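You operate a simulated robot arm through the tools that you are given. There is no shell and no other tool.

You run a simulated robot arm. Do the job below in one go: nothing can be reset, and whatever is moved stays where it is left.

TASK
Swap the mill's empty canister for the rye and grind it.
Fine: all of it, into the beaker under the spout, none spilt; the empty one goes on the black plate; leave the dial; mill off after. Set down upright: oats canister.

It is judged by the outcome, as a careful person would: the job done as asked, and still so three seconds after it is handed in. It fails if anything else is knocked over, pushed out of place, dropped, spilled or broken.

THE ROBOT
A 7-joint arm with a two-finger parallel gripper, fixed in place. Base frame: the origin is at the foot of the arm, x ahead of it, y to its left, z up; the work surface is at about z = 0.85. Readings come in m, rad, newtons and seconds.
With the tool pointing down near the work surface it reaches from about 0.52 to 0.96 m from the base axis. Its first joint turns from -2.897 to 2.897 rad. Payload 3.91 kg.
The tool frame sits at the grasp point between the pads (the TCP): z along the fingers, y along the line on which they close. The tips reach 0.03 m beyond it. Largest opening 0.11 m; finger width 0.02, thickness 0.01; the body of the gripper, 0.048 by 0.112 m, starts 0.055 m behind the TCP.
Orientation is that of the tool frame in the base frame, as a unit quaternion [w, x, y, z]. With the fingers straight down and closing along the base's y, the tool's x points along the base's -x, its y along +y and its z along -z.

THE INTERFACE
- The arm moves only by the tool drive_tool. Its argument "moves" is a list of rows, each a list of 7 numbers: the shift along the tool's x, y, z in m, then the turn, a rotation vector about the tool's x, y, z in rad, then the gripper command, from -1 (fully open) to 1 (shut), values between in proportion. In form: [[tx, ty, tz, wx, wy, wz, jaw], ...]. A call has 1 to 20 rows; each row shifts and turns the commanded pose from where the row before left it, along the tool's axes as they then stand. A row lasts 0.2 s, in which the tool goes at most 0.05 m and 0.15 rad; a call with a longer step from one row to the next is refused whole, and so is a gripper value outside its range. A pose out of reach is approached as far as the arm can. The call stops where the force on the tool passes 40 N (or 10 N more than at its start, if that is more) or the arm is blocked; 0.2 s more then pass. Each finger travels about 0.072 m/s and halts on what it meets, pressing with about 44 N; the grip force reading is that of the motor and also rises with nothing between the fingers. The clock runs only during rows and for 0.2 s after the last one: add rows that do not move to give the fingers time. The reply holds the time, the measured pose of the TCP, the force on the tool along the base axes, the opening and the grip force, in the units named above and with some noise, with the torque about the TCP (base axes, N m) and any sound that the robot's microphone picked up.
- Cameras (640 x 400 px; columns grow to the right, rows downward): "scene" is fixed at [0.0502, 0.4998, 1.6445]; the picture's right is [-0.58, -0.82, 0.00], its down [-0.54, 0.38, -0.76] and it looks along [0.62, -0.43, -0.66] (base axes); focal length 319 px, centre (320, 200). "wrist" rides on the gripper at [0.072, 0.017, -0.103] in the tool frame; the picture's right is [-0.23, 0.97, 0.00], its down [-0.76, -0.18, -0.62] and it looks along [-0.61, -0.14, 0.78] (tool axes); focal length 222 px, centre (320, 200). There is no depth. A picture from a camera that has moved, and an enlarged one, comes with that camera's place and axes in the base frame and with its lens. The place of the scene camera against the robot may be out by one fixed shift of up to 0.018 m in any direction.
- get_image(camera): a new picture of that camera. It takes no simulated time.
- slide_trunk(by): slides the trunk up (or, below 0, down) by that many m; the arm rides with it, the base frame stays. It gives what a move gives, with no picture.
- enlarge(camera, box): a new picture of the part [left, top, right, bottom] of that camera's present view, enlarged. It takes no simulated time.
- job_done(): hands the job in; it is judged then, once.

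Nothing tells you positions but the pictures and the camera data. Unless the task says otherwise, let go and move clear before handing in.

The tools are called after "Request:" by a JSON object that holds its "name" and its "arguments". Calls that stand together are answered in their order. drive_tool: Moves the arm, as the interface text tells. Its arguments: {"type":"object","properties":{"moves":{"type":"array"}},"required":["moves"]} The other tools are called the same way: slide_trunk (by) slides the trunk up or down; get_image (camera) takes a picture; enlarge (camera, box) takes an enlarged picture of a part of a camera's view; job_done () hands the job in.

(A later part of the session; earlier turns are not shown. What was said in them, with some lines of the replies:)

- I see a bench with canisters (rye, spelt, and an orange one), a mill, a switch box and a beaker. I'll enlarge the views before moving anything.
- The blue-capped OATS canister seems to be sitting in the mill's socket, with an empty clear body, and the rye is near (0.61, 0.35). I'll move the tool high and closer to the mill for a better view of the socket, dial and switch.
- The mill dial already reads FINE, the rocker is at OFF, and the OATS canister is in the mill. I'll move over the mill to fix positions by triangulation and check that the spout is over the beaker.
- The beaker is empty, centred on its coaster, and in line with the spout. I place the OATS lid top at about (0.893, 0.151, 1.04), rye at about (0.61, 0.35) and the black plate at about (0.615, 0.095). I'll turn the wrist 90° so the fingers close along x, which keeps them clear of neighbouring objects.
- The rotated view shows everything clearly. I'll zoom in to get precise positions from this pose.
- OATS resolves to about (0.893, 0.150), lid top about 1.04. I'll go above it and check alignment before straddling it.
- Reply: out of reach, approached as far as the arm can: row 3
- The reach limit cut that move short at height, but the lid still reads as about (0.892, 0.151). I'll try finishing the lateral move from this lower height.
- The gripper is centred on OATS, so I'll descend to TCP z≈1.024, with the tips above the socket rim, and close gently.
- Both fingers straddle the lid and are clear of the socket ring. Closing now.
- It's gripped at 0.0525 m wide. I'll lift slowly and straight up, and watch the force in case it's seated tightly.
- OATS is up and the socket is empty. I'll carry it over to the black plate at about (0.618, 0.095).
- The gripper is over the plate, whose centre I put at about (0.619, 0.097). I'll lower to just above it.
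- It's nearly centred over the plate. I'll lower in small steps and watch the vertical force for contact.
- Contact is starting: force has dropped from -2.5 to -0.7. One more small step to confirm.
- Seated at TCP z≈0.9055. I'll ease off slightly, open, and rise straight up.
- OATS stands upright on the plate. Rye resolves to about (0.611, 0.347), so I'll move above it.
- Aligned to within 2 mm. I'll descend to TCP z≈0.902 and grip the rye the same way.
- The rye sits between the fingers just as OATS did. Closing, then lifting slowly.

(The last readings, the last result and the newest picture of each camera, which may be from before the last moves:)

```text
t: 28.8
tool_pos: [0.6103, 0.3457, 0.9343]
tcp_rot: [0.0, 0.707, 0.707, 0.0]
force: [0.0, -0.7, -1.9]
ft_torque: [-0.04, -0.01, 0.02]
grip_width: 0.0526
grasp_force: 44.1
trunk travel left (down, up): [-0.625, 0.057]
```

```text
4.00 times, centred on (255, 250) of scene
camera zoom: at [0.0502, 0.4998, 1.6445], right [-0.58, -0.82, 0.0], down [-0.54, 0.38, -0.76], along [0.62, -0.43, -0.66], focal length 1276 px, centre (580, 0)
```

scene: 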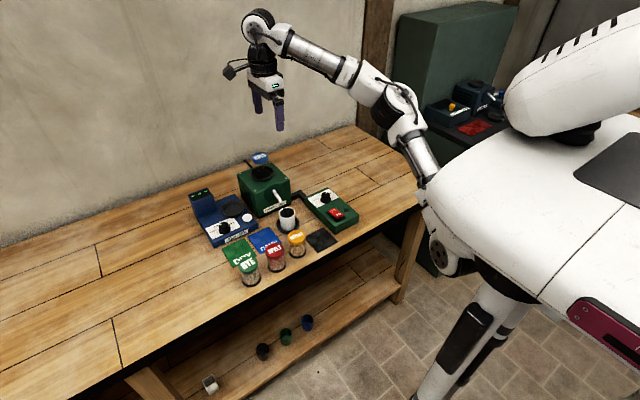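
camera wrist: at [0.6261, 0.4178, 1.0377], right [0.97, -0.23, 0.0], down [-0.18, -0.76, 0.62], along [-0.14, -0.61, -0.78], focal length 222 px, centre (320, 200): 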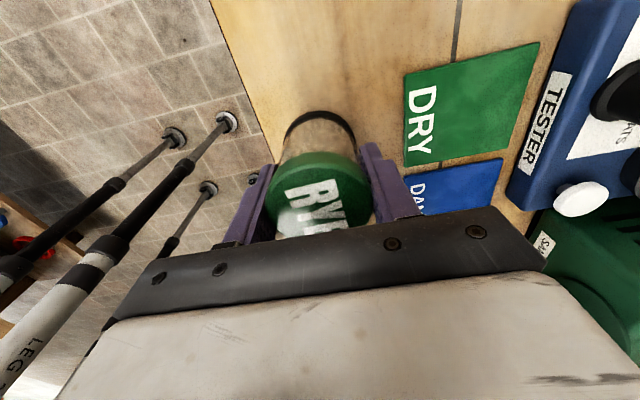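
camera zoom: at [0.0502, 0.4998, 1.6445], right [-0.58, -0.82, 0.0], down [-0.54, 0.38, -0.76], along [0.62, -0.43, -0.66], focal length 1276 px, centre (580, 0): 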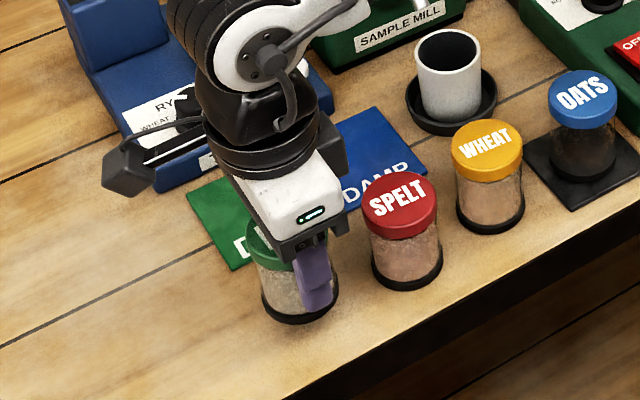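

Rye is held upright and steady. I'll raise it and carry it over to the mill's socket.

Request:
{"name": "drive_tool", "arguments": {"moves": [[0, 0, -0.04, 0, 0, 0, 1], [0, 0, -0.04, 0, 0, 0, 1], [0, 0, -0.04, 0, 0, 0, 1], [0, 0, -0.042, 0, 0, 0, 1], [-0.0245, 0.035, 0, 0, 0, 0, 1], [-0.0245, 0.035, 0, 0, 0, 0, 1], [-0.0245, 0.035, 0, 0, 0, 0, 1], [-0.0245, 0.035, 0, 0, 0, 0, 1], [-0.0245, 0.035, 0, 0, 0, 0, 1], [-0.0245, 0.035, 0, 0, 0, 0, 1], [-0.0245, 0.035, 0, 0, 0, 0, 1], [-0.0245, 0.035, 0, 0, 0, 0, 1], [0, 0, 0, 0, 0, 0, 1], [0, 0, 0, 0, 0, 0, 1]]}}

Request:
{"name": "get_image", "arguments": {"camera": "wrist"}}

Request:
{"name": "enlarge", "arguments": {"camera": "scene", "box": [200, 110, 320, 220]}}

```text
t: 31.8
tool_pos: [0.8894, 0.1503, 1.095]
tcp_rot: [0.0, 0.706, 0.708, 0.0]
force: [-1.2, 0.7, -3.0]
ft_torque: [0.01, -0.03, 0.0]
grip_width: 0.0527
grasp_force: 44.3
trunk travel left (down, up): [-0.625, 0.057]
```

```text
taken
camera wrist: at [0.9063, 0.2228, 1.1988], right [0.97, -0.23, 0.0], down [-0.18, -0.76, 0.62], along [-0.14, -0.61, -0.78], focal length 222 px, centre (320, 200)
```

wrist: 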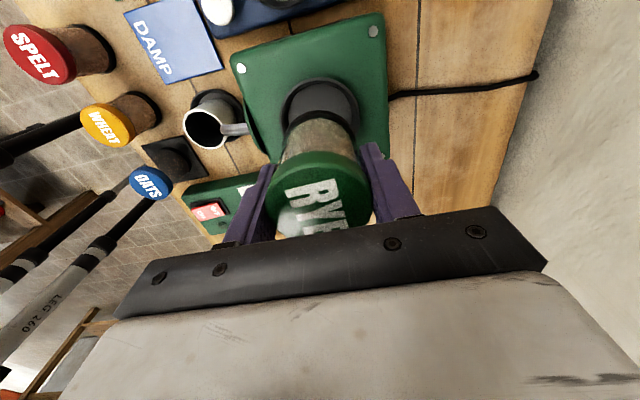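

```text
3.64 times, centred on (260, 165) of scene
camera zoom: at [0.0502, 0.4998, 1.6445], right [-0.58, -0.82, 0.0], down [-0.54, 0.38, -0.76], along [0.62, -0.43, -0.66], focal length 1160 px, centre (538, 327)
```

zoom: 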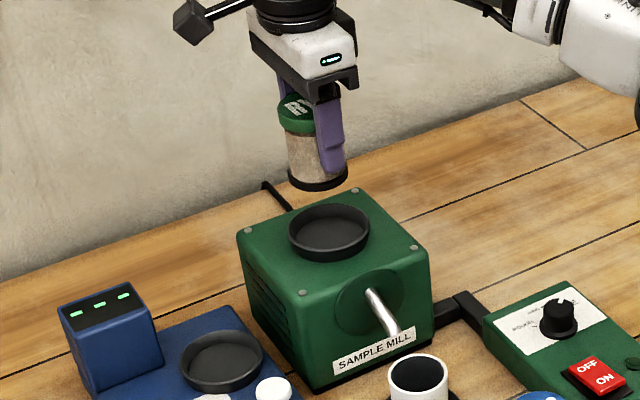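

Comparing views, the rye sits about 4 mm further toward +y and about 1.5 mm lower in the grip than OATS did. I'll offset for that and lower toward the socket.

Request:
{"name": "drive_tool", "arguments": {"moves": [[-0.0025, 0.0015, 0.02, 0, 0, 0, 1], [0, 0, 0.02, 0, 0, 0, 1], [0, 0, 0.015, 0, 0, 0, 1], [0, 0, 0, 0, 0, 0, 1], [0, 0, 0, 0, 0, 0, 1]]}}

Request:
{"name": "enlarge", "arguments": {"camera": "wrist", "box": [220, 60, 420, 240]}}

Request:
{"name": "enlarge", "arguments": {"camera": "scene", "box": [235, 140, 295, 190]}}

```text
t: 33.0
tool_pos: [0.8927, 0.1481, 1.04]
tcp_rot: [-0.001, 0.707, 0.707, 0.0]
force: [-0.1, -0.1, -1.9]
ft_torque: [0.02, 0.01, -0.01]
grip_width: 0.0526
grasp_force: 43.7
trunk travel left (down, up): [-0.625, 0.057]
```

```text
2.22 times, centred on (320, 150) of wrist
camera zoom: at [0.9082, 0.2194, 1.1436], right [0.97, -0.23, 0.0], down [-0.18, -0.76, 0.62], along [-0.14, -0.61, -0.78], focal length 494 px, centre (320, 311)
```

zoom: 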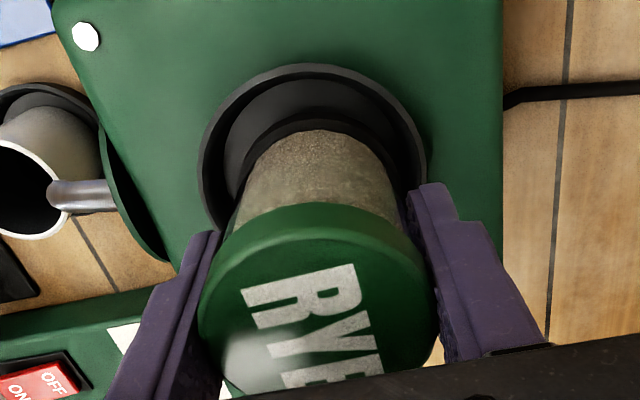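

```text
8.00 times, centred on (265, 165) of scene
camera zoom: at [0.0502, 0.4998, 1.6445], right [-0.58, -0.82, 0.0], down [-0.54, 0.38, -0.76], along [0.62, -0.43, -0.66], focal length 2552 px, centre (760, 480)
```

zoom: 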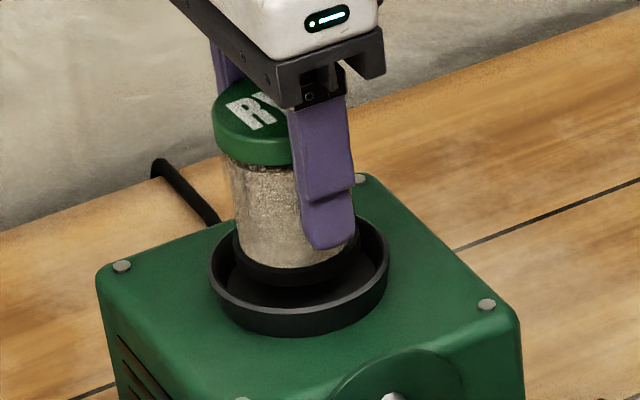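

The base lines up with the tray and still hovers above it. I'll lower in small steps, watching for contact.

Request:
{"name": "drive_tool", "arguments": {"moves": [[0, 0, 0.004, 0, 0, 0, 1], [0, 0, 0.003, 0, 0, 0, 1], [0, 0, 0, 0, 0, 0, 1]]}}

Request:
{"name": "drive_tool", "arguments": {"moves": [[0, 0, 0.003, 0, 0, 0, 1], [0, 0, 0, 0, 0, 0, 1]]}}

Request:
{"name": "drive_tool", "arguments": {"moves": [[0, 0, 0.002, 0, 0, 0, 1], [0, 0, 0, 0, 0, 0, 1]]}}

Request:
{"name": "enlarge", "arguments": {"camera": "scene", "box": [235, 140, 295, 190]}}

```text
t: 33.8
tool_pos: [0.891, 0.1476, 1.0329]
tcp_rot: [0.0, 0.706, 0.708, 0.0]
force: [0.1, -0.4, -2.0]
ft_torque: [0.01, 0.01, -0.01]
grip_width: 0.0527
grasp_force: 44.3
trunk travel left (down, up): [-0.625, 0.057]
```

```text
t: 34.4
tool_pos: [0.8908, 0.1465, 1.0299]
tcp_rot: [-0.001, 0.707, 0.707, 0.0]
force: [0.4, -1.3, -2.5]
ft_torque: [0.0, -0.01, -0.01]
grip_width: 0.0527
grasp_force: 44.0
trunk travel left (down, up): [-0.625, 0.057]
```

```text
t: 35.0
tool_pos: [0.8917, 0.1458, 1.0285]
tcp_rot: [0.001, 0.707, 0.708, 0.0]
force: [0.3, 0.5, -2.6]
ft_torque: [0.01, -0.01, 0.01]
grip_width: 0.0527
grasp_force: 44.3
trunk travel left (down, up): [-0.625, 0.057]
```

```text
8.00 times, centred on (265, 165) of scene
camera zoom: at [0.0502, 0.4998, 1.6445], right [-0.58, -0.82, 0.0], down [-0.54, 0.38, -0.76], along [0.62, -0.43, -0.66], focal length 2552 px, centre (760, 480)
```

zoom: 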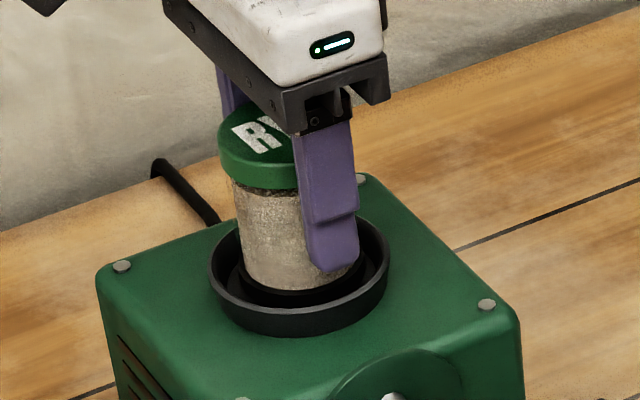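

Request:
{"name": "drive_tool", "arguments": {"moves": [[0.001, 0, 0.0015, 0, 0, 0, 1], [0, 0, 0, 0, 0, 0, 1]]}}

Request:
{"name": "drive_tool", "arguments": {"moves": [[0, 0, 0.0015, 0, 0, 0, 1], [0, 0, 0, 0, 0, 0, 1]]}}

```text
t: 35.6
tool_pos: [0.8918, 0.1474, 1.0271]
tcp_rot: [0.0, 0.707, 0.707, -0.001]
force: [2.2, -1.9, 3.0]
ft_torque: [-0.07, 0.06, 0.01]
grip_width: 0.0526
grasp_force: 43.7
trunk travel left (down, up): [-0.625, 0.057]
```

```text
t: 36.2
tool_pos: [0.8915, 0.1475, 1.0269]
tcp_rot: [-0.001, 0.707, 0.707, 0.001]
force: [3.5, -2.1, 13.4]
ft_torque: [-0.18, 0.14, 0.06]
grip_width: 0.0528
grasp_force: 44.0
trunk travel left (down, up): [-0.625, 0.057]
```

Contact at TCP z≈1.027, close to the expected seat height. I'll check the seating visually before letting go.

Request:
{"name": "drive_tool", "arguments": {"moves": [[0, 0, -0.0015, 0, 0, 0, 1], [0, 0, 0, 0, 0, 0, 1]]}}

Request:
{"name": "enlarge", "arguments": {"camera": "scene", "box": [245, 150, 290, 190]}}

Request:
{"name": "enlarge", "arguments": {"camera": "wrist", "box": [240, 60, 400, 200]}}

```text
t: 36.8
tool_pos: [0.8913, 0.1472, 1.0271]
tcp_rot: [0.0, 0.708, 0.707, 0.0]
force: [2.6, -3.1, 7.8]
ft_torque: [-0.08, -0.13, -0.02]
grip_width: 0.0526
grasp_force: 44.0
trunk travel left (down, up): [-0.625, 0.057]
```

```text
10.00 times, centred on (268, 170) of scene
camera zoom: at [0.0502, 0.4998, 1.6445], right [-0.58, -0.82, 0.0], down [-0.54, 0.38, -0.76], along [0.62, -0.43, -0.66], focal length 3190 px, centre (845, 500)
```

zoom: 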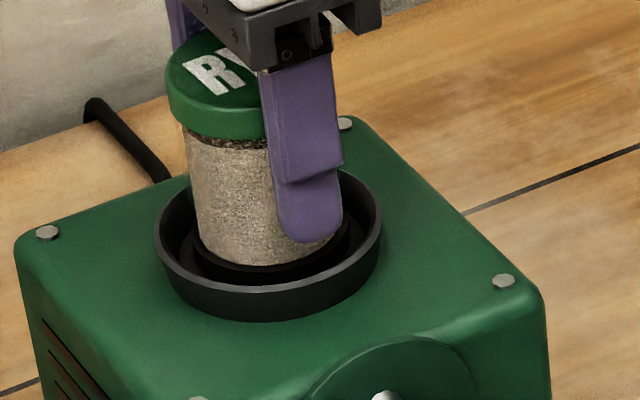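

```text
2.86 times, centred on (320, 130) of wrist
camera zoom: at [0.9076, 0.2195, 1.1312], right [0.97, -0.23, 0.0], down [-0.18, -0.76, 0.62], along [-0.14, -0.61, -0.78], focal length 635 px, centre (320, 400)
```

zoom: 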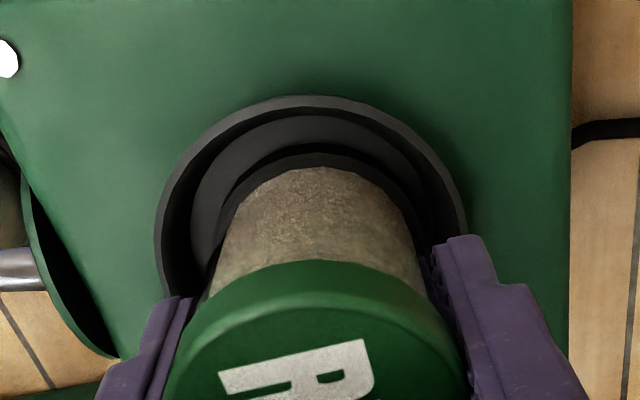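

The rye base sits within the tray, roughly centred and upright. I'll ease up and release.

Request:
{"name": "drive_tool", "arguments": {"moves": [[0, 0, -0.0008, 0, 0, 0, 1], [0, 0, 0, 0, 0, 0, 0.6], [0, 0, 0, 0, 0, 0, 0], [0, 0, 0, 0, 0, 0, -0.5], [0, 0, 0, 0, 0, 0, -0.5], [0, 0, 0, 0, 0, 0, -0.5]]}}

Request:
{"name": "enlarge", "arguments": {"camera": "scene", "box": [235, 140, 295, 190]}}

Request:
{"name": "get_image", "arguments": {"camera": "wrist"}}

```text
t: 38.2
tool_pos: [0.8927, 0.148, 1.0284]
tcp_rot: [0.0, 0.706, 0.708, 0.0]
force: [0.1, -0.3, 0.0]
ft_torque: [0.0, 0.02, 0.01]
grip_width: 0.0826
grasp_force: 0.1
trunk travel left (down, up): [-0.625, 0.057]
```

```text
8.00 times, centred on (265, 165) of scene
camera zoom: at [0.0502, 0.4998, 1.6445], right [-0.58, -0.82, 0.0], down [-0.54, 0.38, -0.76], along [0.62, -0.43, -0.66], focal length 2552 px, centre (760, 480)
```

zoom: 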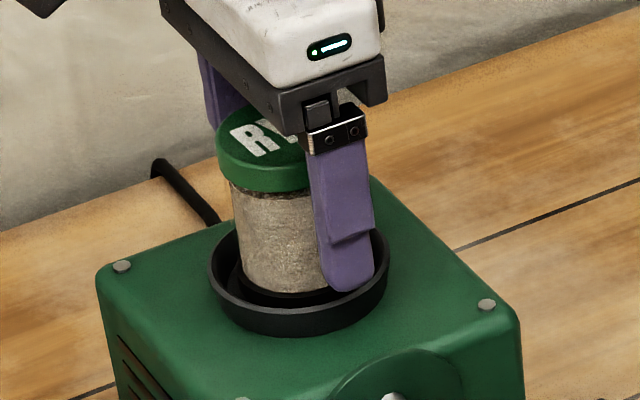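

```text
taken
camera wrist: at [0.908, 0.22, 1.1315], right [0.97, -0.23, 0.0], down [-0.18, -0.76, 0.62], along [-0.14, -0.61, -0.78], focal length 222 px, centre (320, 200)
```

wrist: 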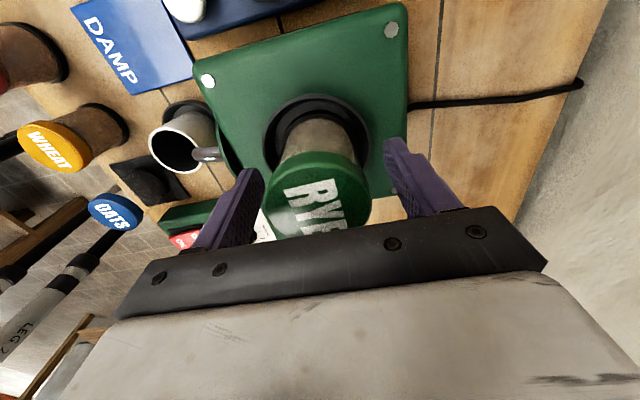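

Rye stands upright in the socket. I'll retreat straight up, move over the rocker switch with the ON end at about (0.637, 0.011, 0.907), and close the fingers on the way.

Request:
{"name": "drive_tool", "arguments": {"moves": [[0, 0, -0.015, 0, 0, 0, -0.5], [0, 0, -0.025, 0, 0, 0, -0.5], [0, 0, -0.03, 0, 0, 0, -0.5], [0, -0.03, 0, 0, 0, 0, -0.5], [-0.017, -0.03, 0, 0, 0, 0, -0.5], [-0.017, -0.03, 0, 0, 0, 0, 0], [-0.017, -0.03, 0, 0, 0, 0, 0.5], [-0.017, -0.03, 0, 0, 0, 0, 1], [-0.017, -0.03, 0, 0, 0, 0, 1], [-0.017, -0.03, 0, 0, 0, 0, 1], [-0.017, -0.03, 0, 0, 0, 0, 1], [0, 0, 0, 0, 0, 0, 1], [0, 0, 0, 0, 0, 0, 1]]}}

Request:
{"name": "get_image", "arguments": {"camera": "wrist"}}

Request:
{"name": "enlarge", "arguments": {"camera": "scene", "box": [210, 130, 370, 260]}}

```text
t: 41.0
tool_pos: [0.6514, 0.028, 1.0973]
tcp_rot: [0.0, 0.707, 0.708, 0.0]
force: [1.3, 0.1, 0.3]
ft_torque: [0.0, 0.02, -0.03]
grip_width: 0.0001
grasp_force: 37.7
trunk travel left (down, up): [-0.625, 0.057]
```

```text
taken
camera wrist: at [0.6676, 0.0997, 1.2015], right [0.97, -0.23, 0.0], down [-0.18, -0.76, 0.62], along [-0.14, -0.61, -0.78], focal length 222 px, centre (320, 200)
```

wrist: 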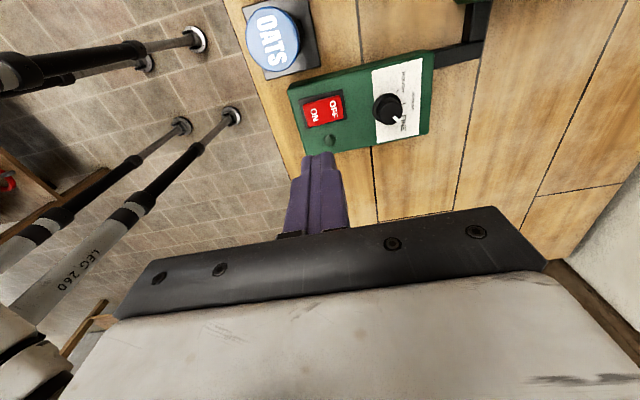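

```text
3.08 times, centred on (290, 195) of scene
camera zoom: at [0.0502, 0.4998, 1.6445], right [-0.58, -0.82, 0.0], down [-0.54, 0.38, -0.76], along [0.62, -0.43, -0.66], focal length 982 px, centre (412, 215)
```

zoom: 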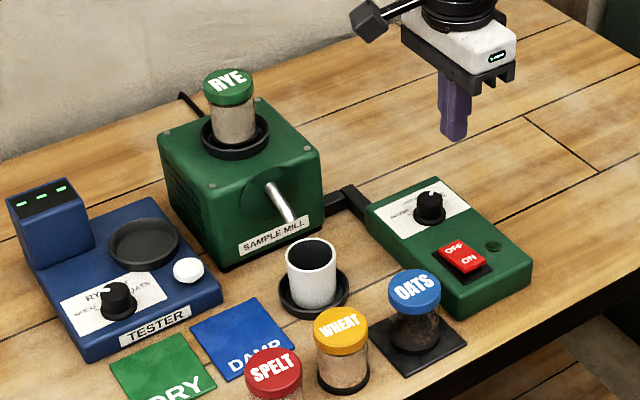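

Rye sits upright in the mill. I'll zoom in on the switch for exact aim.

Request:
{"name": "enlarge", "arguments": {"camera": "wrist", "box": [270, 60, 370, 180]}}

```text
3.33 times, centred on (320, 120) of wrist
camera zoom: at [0.6676, 0.0997, 1.2015], right [0.97, -0.23, 0.0], down [-0.18, -0.76, 0.62], along [-0.14, -0.61, -0.78], focal length 740 px, centre (320, 467)
```

zoom: 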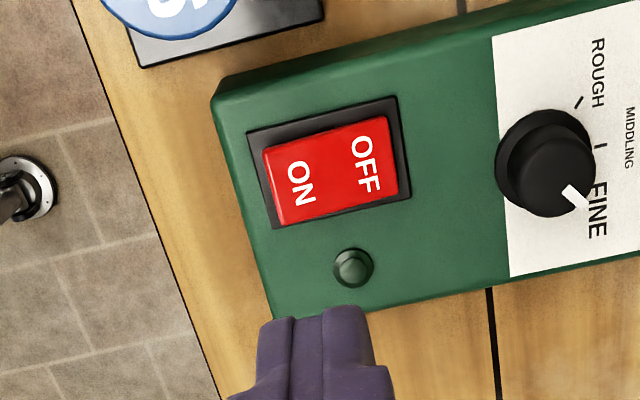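

The ON pad centre is at about (0.637, 0.009). I'll move above it and lower toward it.

Request:
{"name": "drive_tool", "arguments": {"moves": [[-0.019, -0.016, 0, 0, 0, 0, 1], [0, 0, 0.04, 0, 0, 0, 1], [0, 0, 0.04, 0, 0, 0, 1], [0, 0, 0.04, 0, 0, 0, 1], [0, 0, 0.025, 0, 0, 0, 1], [0, 0, 0, 0, 0, 0, 1], [0, 0, 0, 0, 0, 0, 1]]}}

Request:
{"name": "get_image", "arguments": {"camera": "wrist"}}

Request:
{"name": "enlarge", "arguments": {"camera": "scene", "box": [300, 180, 370, 240]}}

```text
t: 42.6
tool_pos: [0.6366, 0.0085, 0.9521]
tcp_rot: [0.0, 0.707, 0.708, 0.0]
force: [-0.4, 0.1, -0.1]
ft_torque: [-0.01, 0.01, -0.03]
grip_width: 0.0001
grasp_force: 37.4
trunk travel left (down, up): [-0.625, 0.057]
```

```text
taken
camera wrist: at [0.6523, 0.0817, 1.0561], right [0.97, -0.23, 0.0], down [-0.18, -0.76, 0.62], along [-0.14, -0.61, -0.78], focal length 222 px, centre (320, 200)
```

wrist: 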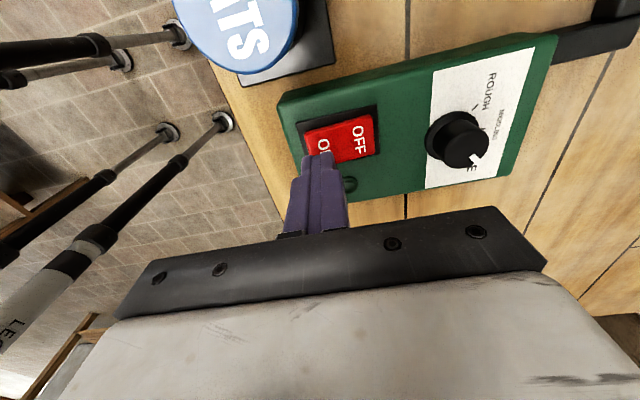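

```text
6.67 times, centred on (335, 210) of scene
camera zoom: at [0.0502, 0.4998, 1.6445], right [-0.58, -0.82, 0.0], down [-0.54, 0.38, -0.76], along [0.62, -0.43, -0.66], focal length 2126 px, centre (220, 133)
```

zoom: 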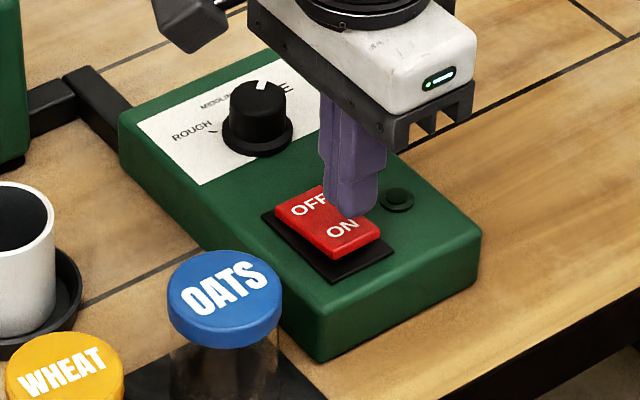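

The tips hang right over the ON pad. Pressing down in small steps.

Request:
{"name": "drive_tool", "arguments": {"moves": [[0, 0, 0.01, 0, 0, 0, 1], [0, 0, 0.005, 0, 0, 0, 1], [0, 0, 0.002, 0, 0, 0, 1], [0, 0, 0.002, 0, 0, 0, 1], [0, 0, 0, 0, 0, 0, 1]]}}

Request:
{"name": "enlarge", "arguments": {"camera": "scene", "box": [300, 180, 370, 240]}}

```text
t: 43.8
tool_pos: [0.6355, 0.0097, 0.9341]
tcp_rot: [0.0, 0.706, 0.708, 0.0]
force: [-0.1, -0.1, 0.7]
ft_torque: [0.03, -0.02, -0.02]
grip_width: 0.0001
grasp_force: 37.7
trunk travel left (down, up): [-0.625, 0.057]
```

```text
6.67 times, centred on (335, 210) of scene
camera zoom: at [0.0502, 0.4998, 1.6445], right [-0.58, -0.82, 0.0], down [-0.54, 0.38, -0.76], along [0.62, -0.43, -0.66], focal length 2126 px, centre (220, 133)
```

zoom: 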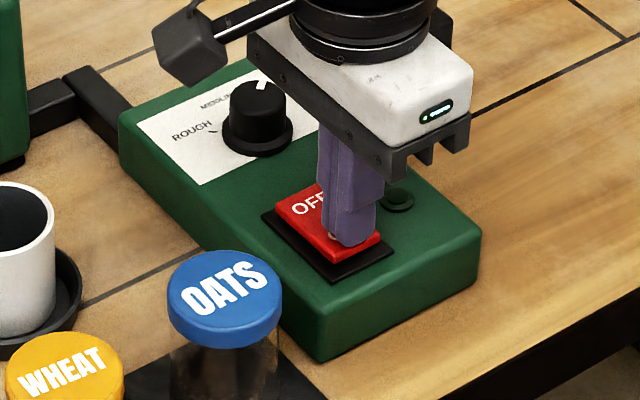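

Request:
{"name": "drive_tool", "arguments": {"moves": [[0, 0, 0.002, 0, 0, 0, 1], [0, 0, 0.002, 0, 0, 0, 1], [0, 0, 0.001, 0, 0, 0, 1], [0, 0, 0, 0, 0, 0, 1]]}}

Request:
{"name": "enlarge", "arguments": {"camera": "scene", "box": [300, 180, 370, 240]}}

```text
t: 44.8
tool_pos: [0.636, 0.009, 0.9324]
tcp_rot: [0.003, 0.707, 0.707, 0.002]
force: [1.4, -2.5, 35.7]
ft_torque: [-0.11, -0.43, -0.02]
grip_width: 0.0001
grasp_force: 38.0
trunk travel left (down, up): [-0.625, 0.057]
```

```text
6.67 times, centred on (335, 210) of scene
camera zoom: at [0.0502, 0.4998, 1.6445], right [-0.58, -0.82, 0.0], down [-0.54, 0.38, -0.76], along [0.62, -0.43, -0.66], focal length 2126 px, centre (220, 133)
```

zoom: 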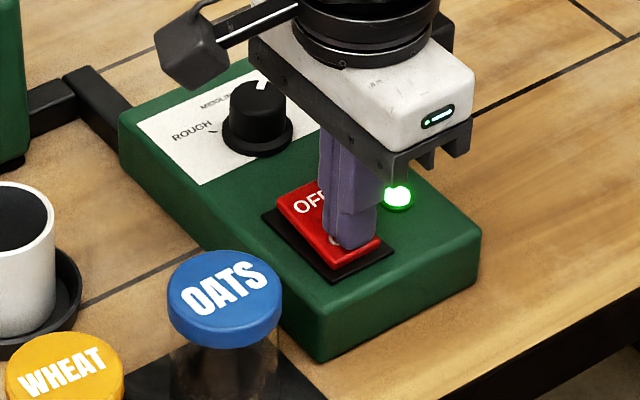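

The lamp lit green, so the mill is on. I'll lift off and watch the grind.

Request:
{"name": "drive_tool", "arguments": {"moves": [[0, 0, -0.006, 0, 0, 0, 1], [0, 0, -0.02, 0, 0, 0, 1], [0, 0, 0, 0, 0, 0, 1]]}}

Request:
{"name": "enlarge", "arguments": {"camera": "scene", "box": [230, 140, 310, 240]}}

Request:
{"name": "enlarge", "arguments": {"camera": "scene", "box": [300, 180, 370, 240]}}

```text
t: 45.6
tool_pos: [0.6359, 0.0102, 0.9554]
tcp_rot: [0.0, 0.706, 0.708, -0.001]
force: [-0.2, 0.5, 0.2]
ft_torque: [0.01, -0.01, 0.0]
grip_width: 0.0003
grasp_force: 37.5
trunk travel left (down, up): [-0.625, 0.057]
```

```text
4.00 times, centred on (270, 190) of scene
camera zoom: at [0.0502, 0.4998, 1.6445], right [-0.58, -0.82, 0.0], down [-0.54, 0.38, -0.76], along [0.62, -0.43, -0.66], focal length 1276 px, centre (520, 240)
```

zoom: 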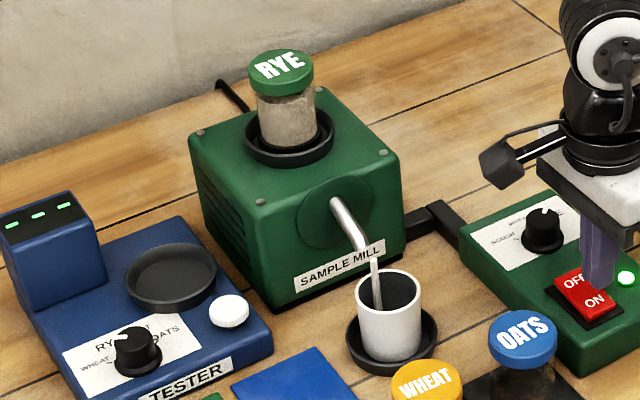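

```text
6.67 times, centred on (335, 210) of scene
camera zoom: at [0.0502, 0.4998, 1.6445], right [-0.58, -0.82, 0.0], down [-0.54, 0.38, -0.76], along [0.62, -0.43, -0.66], focal length 2126 px, centre (220, 133)
```

zoom: 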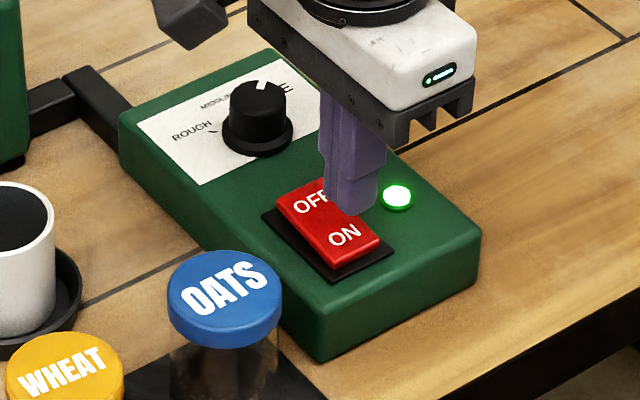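

Flour is streaming into the beaker. I'll wait while shifting the fingers above the OFF end at x≈0.670.

Request:
{"name": "drive_tool", "arguments": {"moves": [[0, 0.017, -0.005, 0, 0, 0, 1], [0, 0.016, 0, 0, 0, 0, 1], [0, 0, 0, 0, 0, 0, 1], [0, 0, 0, 0, 0, 0, 1], [0, 0, 0, 0, 0, 0, 1], [0, 0, 0, 0, 0, 0, 1], [0, 0, 0, 0, 0, 0, 1], [0, 0, 0, 0, 0, 0, 1], [0, 0, 0, 0, 0, 0, 1], [0, 0, 0, 0, 0, 0, 1]]}}

Request:
{"name": "enlarge", "arguments": {"camera": "scene", "box": [240, 150, 310, 240]}}

Request:
{"name": "get_image", "arguments": {"camera": "wrist"}}

```text
t: 47.8
tool_pos: [0.6695, 0.0097, 0.9608]
tcp_rot: [0.001, 0.707, 0.708, 0.0]
force: [0.1, 0.1, 0.4]
ft_torque: [0.01, 0.05, 0.0]
grip_width: 0.0001
grasp_force: 37.7
trunk travel left (down, up): [-0.625, 0.057]
```

```text
4.44 times, centred on (275, 195) of scene
camera zoom: at [0.0502, 0.4998, 1.6445], right [-0.58, -0.82, 0.0], down [-0.54, 0.38, -0.76], along [0.62, -0.43, -0.66], focal length 1418 px, centre (520, 222)
```

zoom: 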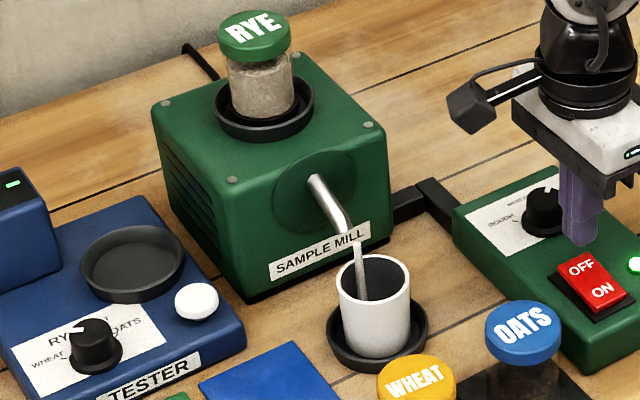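

```text
taken
camera wrist: at [0.6852, 0.0818, 1.0639], right [0.97, -0.23, 0.0], down [-0.18, -0.76, 0.62], along [-0.14, -0.61, -0.78], focal length 222 px, centre (320, 200)
```

wrist: 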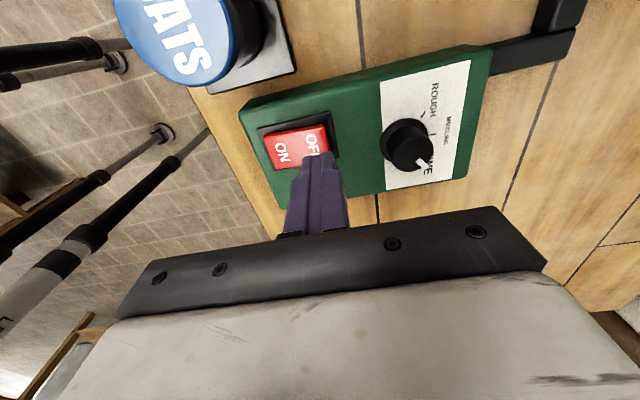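

Request:
{"name": "drive_tool", "arguments": {"moves": [[0, 0, 0, 0, 0, 0, 1], [0, 0, 0, 0, 0, 0, 1], [0, 0, 0, 0, 0, 0, 1], [0, 0, 0, 0, 0, 0, 1], [0, 0, 0, 0, 0, 0, 1], [0, 0, 0, 0, 0, 0, 1], [0, 0, 0, 0, 0, 0, 1], [0, 0, 0, 0, 0, 0, 1], [0, 0, 0, 0, 0, 0, 1], [0, 0, 0, 0, 0, 0, 1], [0, 0, 0, 0, 0, 0, 1], [0, 0, 0, 0, 0, 0, 1], [0, 0, 0, 0, 0, 0, 1], [0, 0, 0, 0, 0, 0, 1], [0, 0, 0, 0, 0, 0, 1]]}}

Request:
{"name": "enlarge", "arguments": {"camera": "scene", "box": [240, 150, 310, 240]}}

```text
t: 51.0
tool_pos: [0.6693, 0.0088, 0.9592]
tcp_rot: [0.001, 0.707, 0.707, -0.001]
force: [0.0, -0.3, 0.2]
ft_torque: [0.0, -0.02, 0.0]
grip_width: 0.0
grasp_force: 37.9
trunk travel left (down, up): [-0.625, 0.057]
```

```text
4.44 times, centred on (275, 195) of scene
camera zoom: at [0.0502, 0.4998, 1.6445], right [-0.58, -0.82, 0.0], down [-0.54, 0.38, -0.76], along [0.62, -0.43, -0.66], focal length 1418 px, centre (520, 222)
```

zoom: 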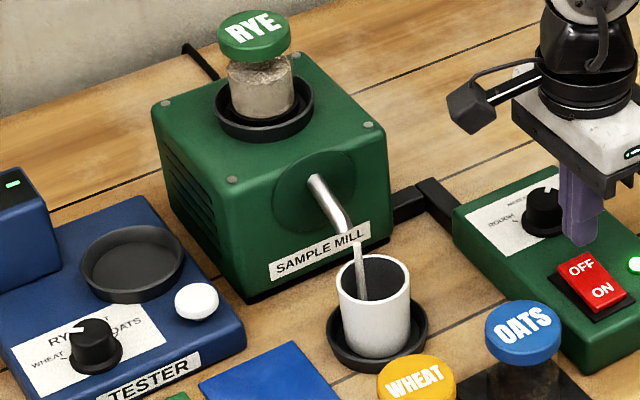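

The level in the rye canister is falling slowly. I'll keep waiting and check as it goes.

Request:
{"name": "drive_tool", "arguments": {"moves": [[0, 0, 0, 0, 0, 0, 1], [0, 0, 0, 0, 0, 0, 1], [0, 0, 0, 0, 0, 0, 1], [0, 0, 0, 0, 0, 0, 1], [0, 0, 0, 0, 0, 0, 1], [0, 0, 0, 0, 0, 0, 1], [0, 0, 0, 0, 0, 0, 1], [0, 0, 0, 0, 0, 0, 1], [0, 0, 0, 0, 0, 0, 1], [0, 0, 0, 0, 0, 0, 1], [0, 0, 0, 0, 0, 0, 1], [0, 0, 0, 0, 0, 0, 1], [0, 0, 0, 0, 0, 0, 1], [0, 0, 0, 0, 0, 0, 1], [0, 0, 0, 0, 0, 0, 1], [0, 0, 0, 0, 0, 0, 1], [0, 0, 0, 0, 0, 0, 1], [0, 0, 0, 0, 0, 0, 1], [0, 0, 0, 0, 0, 0, 1], [0, 0, 0, 0, 0, 0, 1]]}}

Request:
{"name": "enlarge", "arguments": {"camera": "scene", "box": [240, 150, 310, 240]}}

Request:
{"name": "drive_tool", "arguments": {"moves": [[0, 0, 0, 0, 0, 0, 1], [0, 0, 0, 0, 0, 0, 1], [0, 0, 0, 0, 0, 0, 1], [0, 0, 0, 0, 0, 0, 1], [0, 0, 0, 0, 0, 0, 1], [0, 0, 0, 0, 0, 0, 1], [0, 0, 0, 0, 0, 0, 1], [0, 0, 0, 0, 0, 0, 1], [0, 0, 0, 0, 0, 0, 1], [0, 0, 0, 0, 0, 0, 1], [0, 0, 0, 0, 0, 0, 1], [0, 0, 0, 0, 0, 0, 1], [0, 0, 0, 0, 0, 0, 1], [0, 0, 0, 0, 0, 0, 1], [0, 0, 0, 0, 0, 0, 1], [0, 0, 0, 0, 0, 0, 1], [0, 0, 0, 0, 0, 0, 1], [0, 0, 0, 0, 0, 0, 1], [0, 0, 0, 0, 0, 0, 1], [0, 0, 0, 0, 0, 0, 1]]}}

Request:
{"name": "enlarge", "arguments": {"camera": "scene", "box": [240, 150, 310, 240]}}

```text
t: 55.2
tool_pos: [0.6697, 0.0103, 0.9609]
tcp_rot: [0.0, 0.707, 0.708, 0.0]
force: [-0.4, -0.5, 0.7]
ft_torque: [0.01, -0.01, 0.01]
grip_width: 0.0
grasp_force: 37.6
trunk travel left (down, up): [-0.625, 0.057]
```

```text
4.44 times, centred on (275, 195) of scene
camera zoom: at [0.0502, 0.4998, 1.6445], right [-0.58, -0.82, 0.0], down [-0.54, 0.38, -0.76], along [0.62, -0.43, -0.66], focal length 1418 px, centre (520, 222)
```

zoom: 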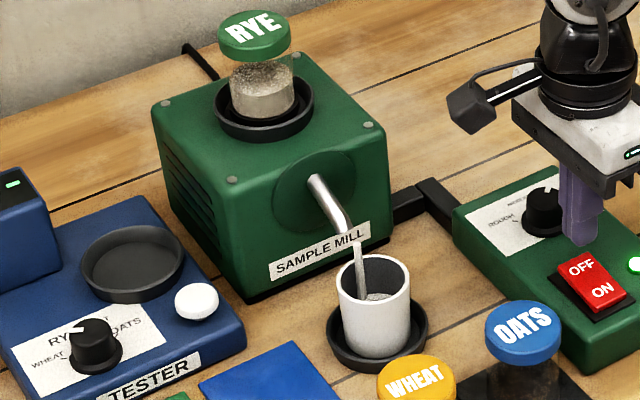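

```text
t: 59.4
tool_pos: [0.6688, 0.0102, 0.9617]
tcp_rot: [0.0, 0.706, 0.708, 0.001]
force: [1.0, -0.6, 0.6]
ft_torque: [0.01, 0.0, 0.01]
grip_width: 0.0
grasp_force: 37.5
trunk travel left (down, up): [-0.625, 0.057]
```

```text
4.44 times, centred on (275, 195) of scene
camera zoom: at [0.0502, 0.4998, 1.6445], right [-0.58, -0.82, 0.0], down [-0.54, 0.38, -0.76], along [0.62, -0.43, -0.66], focal length 1418 px, centre (520, 222)
```

zoom: 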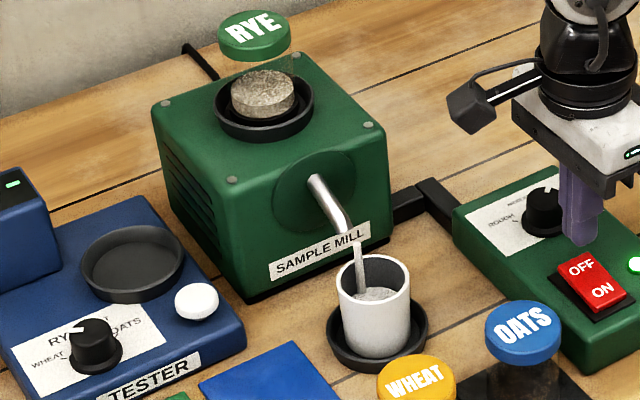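

About 40% of the rye is left and the beaker has plenty of room. I'll keep waiting.

Request:
{"name": "drive_tool", "arguments": {"moves": [[0, 0, 0, 0, 0, 0, 1], [0, 0, 0, 0, 0, 0, 1], [0, 0, 0, 0, 0, 0, 1], [0, 0, 0, 0, 0, 0, 1], [0, 0, 0, 0, 0, 0, 1], [0, 0, 0, 0, 0, 0, 1], [0, 0, 0, 0, 0, 0, 1], [0, 0, 0, 0, 0, 0, 1], [0, 0, 0, 0, 0, 0, 1], [0, 0, 0, 0, 0, 0, 1], [0, 0, 0, 0, 0, 0, 1], [0, 0, 0, 0, 0, 0, 1], [0, 0, 0, 0, 0, 0, 1], [0, 0, 0, 0, 0, 0, 1], [0, 0, 0, 0, 0, 0, 1], [0, 0, 0, 0, 0, 0, 1], [0, 0, 0, 0, 0, 0, 1], [0, 0, 0, 0, 0, 0, 1], [0, 0, 0, 0, 0, 0, 1], [0, 0, 0, 0, 0, 0, 1]]}}

Request:
{"name": "enlarge", "arguments": {"camera": "scene", "box": [240, 150, 310, 240]}}

Request:
{"name": "drive_tool", "arguments": {"moves": [[0, 0, 0, 0, 0, 0, 1], [0, 0, 0, 0, 0, 0, 1], [0, 0, 0, 0, 0, 0, 1], [0, 0, 0, 0, 0, 0, 1], [0, 0, 0, 0, 0, 0, 1], [0, 0, 0, 0, 0, 0, 1], [0, 0, 0, 0, 0, 0, 1], [0, 0, 0, 0, 0, 0, 1], [0, 0, 0, 0, 0, 0, 1], [0, 0, 0, 0, 0, 0, 1]]}}

Request:
{"name": "enlarge", "arguments": {"camera": "scene", "box": [240, 150, 310, 240]}}

```text
t: 63.6
tool_pos: [0.6693, 0.0099, 0.96]
tcp_rot: [0.0, 0.707, 0.707, 0.0]
force: [0.5, 1.1, -0.1]
ft_torque: [0.01, 0.0, 0.03]
grip_width: 0.0
grasp_force: 37.4
trunk travel left (down, up): [-0.625, 0.057]
```

```text
4.44 times, centred on (275, 195) of scene
camera zoom: at [0.0502, 0.4998, 1.6445], right [-0.58, -0.82, 0.0], down [-0.54, 0.38, -0.76], along [0.62, -0.43, -0.66], focal length 1418 px, centre (520, 222)
```

zoom: 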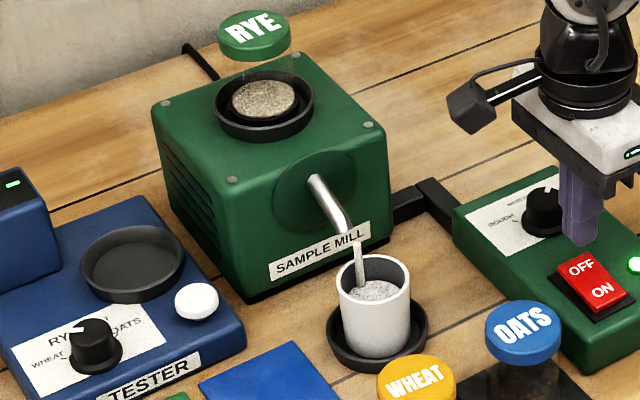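

```text
t: 65.8
tool_pos: [0.6686, 0.0102, 0.9598]
tcp_rot: [-0.001, 0.707, 0.708, 0.0]
force: [-1.0, 0.8, 0.1]
ft_torque: [0.01, -0.02, 0.03]
grip_width: 0.0
grasp_force: 38.0
trunk travel left (down, up): [-0.625, 0.057]
```

```text
4.44 times, centred on (275, 195) of scene
camera zoom: at [0.0502, 0.4998, 1.6445], right [-0.58, -0.82, 0.0], down [-0.54, 0.38, -0.76], along [0.62, -0.43, -0.66], focal length 1418 px, centre (520, 222)
```

zoom: 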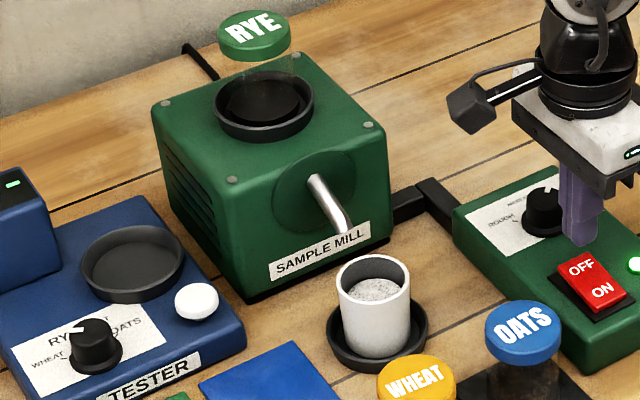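

The canister is empty and the stream has stopped. Pressing the OFF end now.

Request:
{"name": "drive_tool", "arguments": {"moves": [[0, 0, 0, 0, 0, 0, 1], [0, 0, 0, 0, 0, 0, 1], [0, 0, 0, 0, 0, 0, 1], [0, 0, 0.01, 0, 0, 0, 1], [0, 0, 0.01, 0, 0, 0, 1], [0, 0, 0.004, 0, 0, 0, 1], [0, 0, 0.002, 0, 0, 0, 1], [0, 0, 0.001, 0, 0, 0, 1], [0, 0, 0, 0, 0, 0, 1]]}}

Request:
{"name": "enlarge", "arguments": {"camera": "scene", "box": [300, 180, 370, 240]}}

```text
t: 67.8
tool_pos: [0.6683, 0.0082, 0.9326]
tcp_rot: [0.0, 0.706, 0.708, 0.0]
force: [0.6, -0.1, -0.4]
ft_torque: [0.02, 0.0, 0.0]
grip_width: 0.0
grasp_force: 37.3
trunk travel left (down, up): [-0.625, 0.057]
```

```text
6.67 times, centred on (335, 210) of scene
camera zoom: at [0.0502, 0.4998, 1.6445], right [-0.58, -0.82, 0.0], down [-0.54, 0.38, -0.76], along [0.62, -0.43, -0.66], focal length 2126 px, centre (220, 133)
```

zoom: 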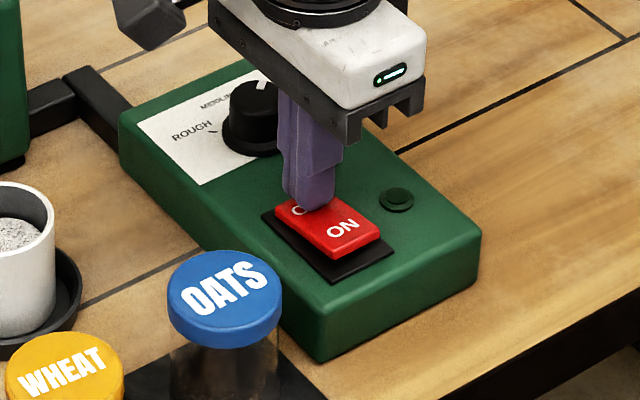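

The lamp is out and the rocker flipped back to OFF. I'll retreat upward and make a final check.

Request:
{"name": "drive_tool", "arguments": {"moves": [[0, 0, -0.01, 0, 0, 0, 1], [0, 0, -0.03, 0, 0, 0, 1], [0, 0, -0.04, 0, 0, 0, 1], [0, 0, -0.04, 0, 0, 0, 1], [0, 0, -0.04, 0, 0, 0, 1], [0, 0, -0.04, 0, 0, 0, 1], [0, 0, 0, 0, 0, 0, 1], [0, 0, 0, 0, 0, 0, 1]]}}

Request:
{"name": "enlarge", "arguments": {"camera": "scene", "box": [190, 140, 370, 300]}}

Request:
{"name": "enlarge", "arguments": {"camera": "scene", "box": [265, 180, 365, 255]}}

Request:
{"name": "get_image", "arguments": {"camera": "wrist"}}

```text
t: 69.6
tool_pos: [0.6693, 0.0096, 1.1323]
tcp_rot: [0.0, 0.706, 0.708, 0.0]
force: [0.0, -0.3, 0.6]
ft_torque: [0.03, 0.01, 0.0]
grip_width: 0.0
grasp_force: 37.8
trunk travel left (down, up): [-0.625, 0.057]
```

```text
2.50 times, centred on (280, 220) of scene
camera zoom: at [0.0502, 0.4998, 1.6445], right [-0.58, -0.82, 0.0], down [-0.54, 0.38, -0.76], along [0.62, -0.43, -0.66], focal length 797 px, centre (420, 150)
```

zoom: 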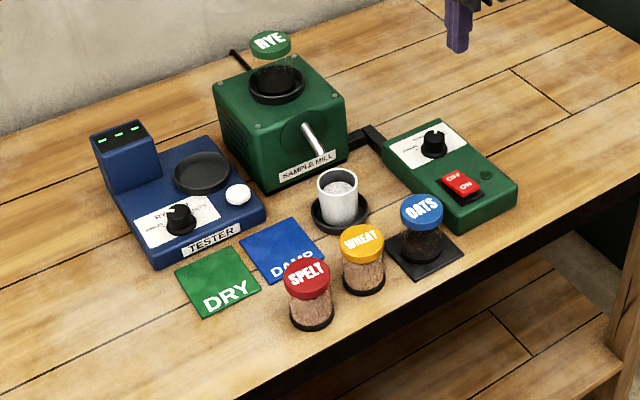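

```text
5.33 times, centred on (315, 218) of scene
camera zoom: at [0.0502, 0.4998, 1.6445], right [-0.58, -0.82, 0.0], down [-0.54, 0.38, -0.76], along [0.62, -0.43, -0.66], focal length 1701 px, centre (347, 107)
```

zoom: 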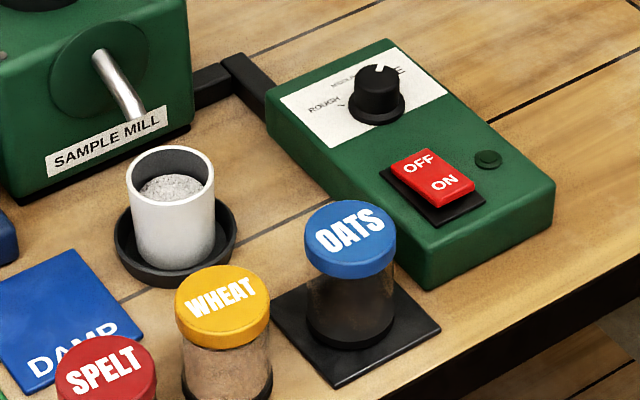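

```text
taken
camera wrist: at [0.6852, 0.0818, 1.2364], right [0.97, -0.23, 0.0], down [-0.18, -0.76, 0.62], along [-0.14, -0.61, -0.78], focal length 222 px, centre (320, 200)
```

wrist: 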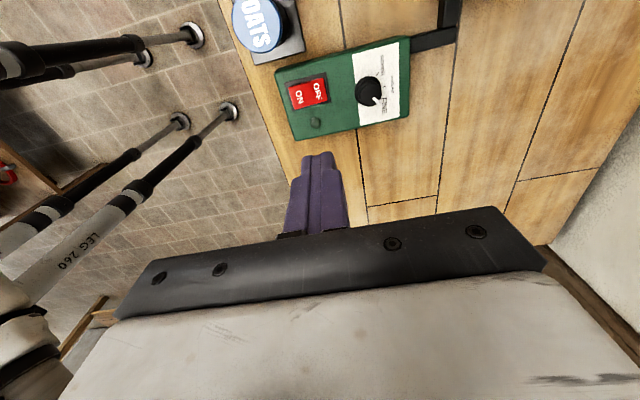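

The mill is off with the dial still on FINE. The rye canister is empty and sitting in the mill, the flour is all in the beaker, and OATS stands upright on the black plate. I see nothing spilled or disturbed and the arm is clear, so I'm handing in.

Request:
{"name": "job_done", "arguments": {}}

```text
The job is handed in.
```

The job is done and handed in: the rye was ground until its canister was empty, with the dial left on FINE. The pictures show no spills and nothing else moved.

- **Flour:** it is in the beaker under the spout, which has room to spare.
- **Rye canister:** it is still in the mill, empty and upright.
- **Oats canister:** this was the empty one in the mill. It now stands upright on the black plate.
- **Mill:** it is switched off and its lamp is out.
- **Arm:** the gripper is holding nothing and is raised clear of the bench.
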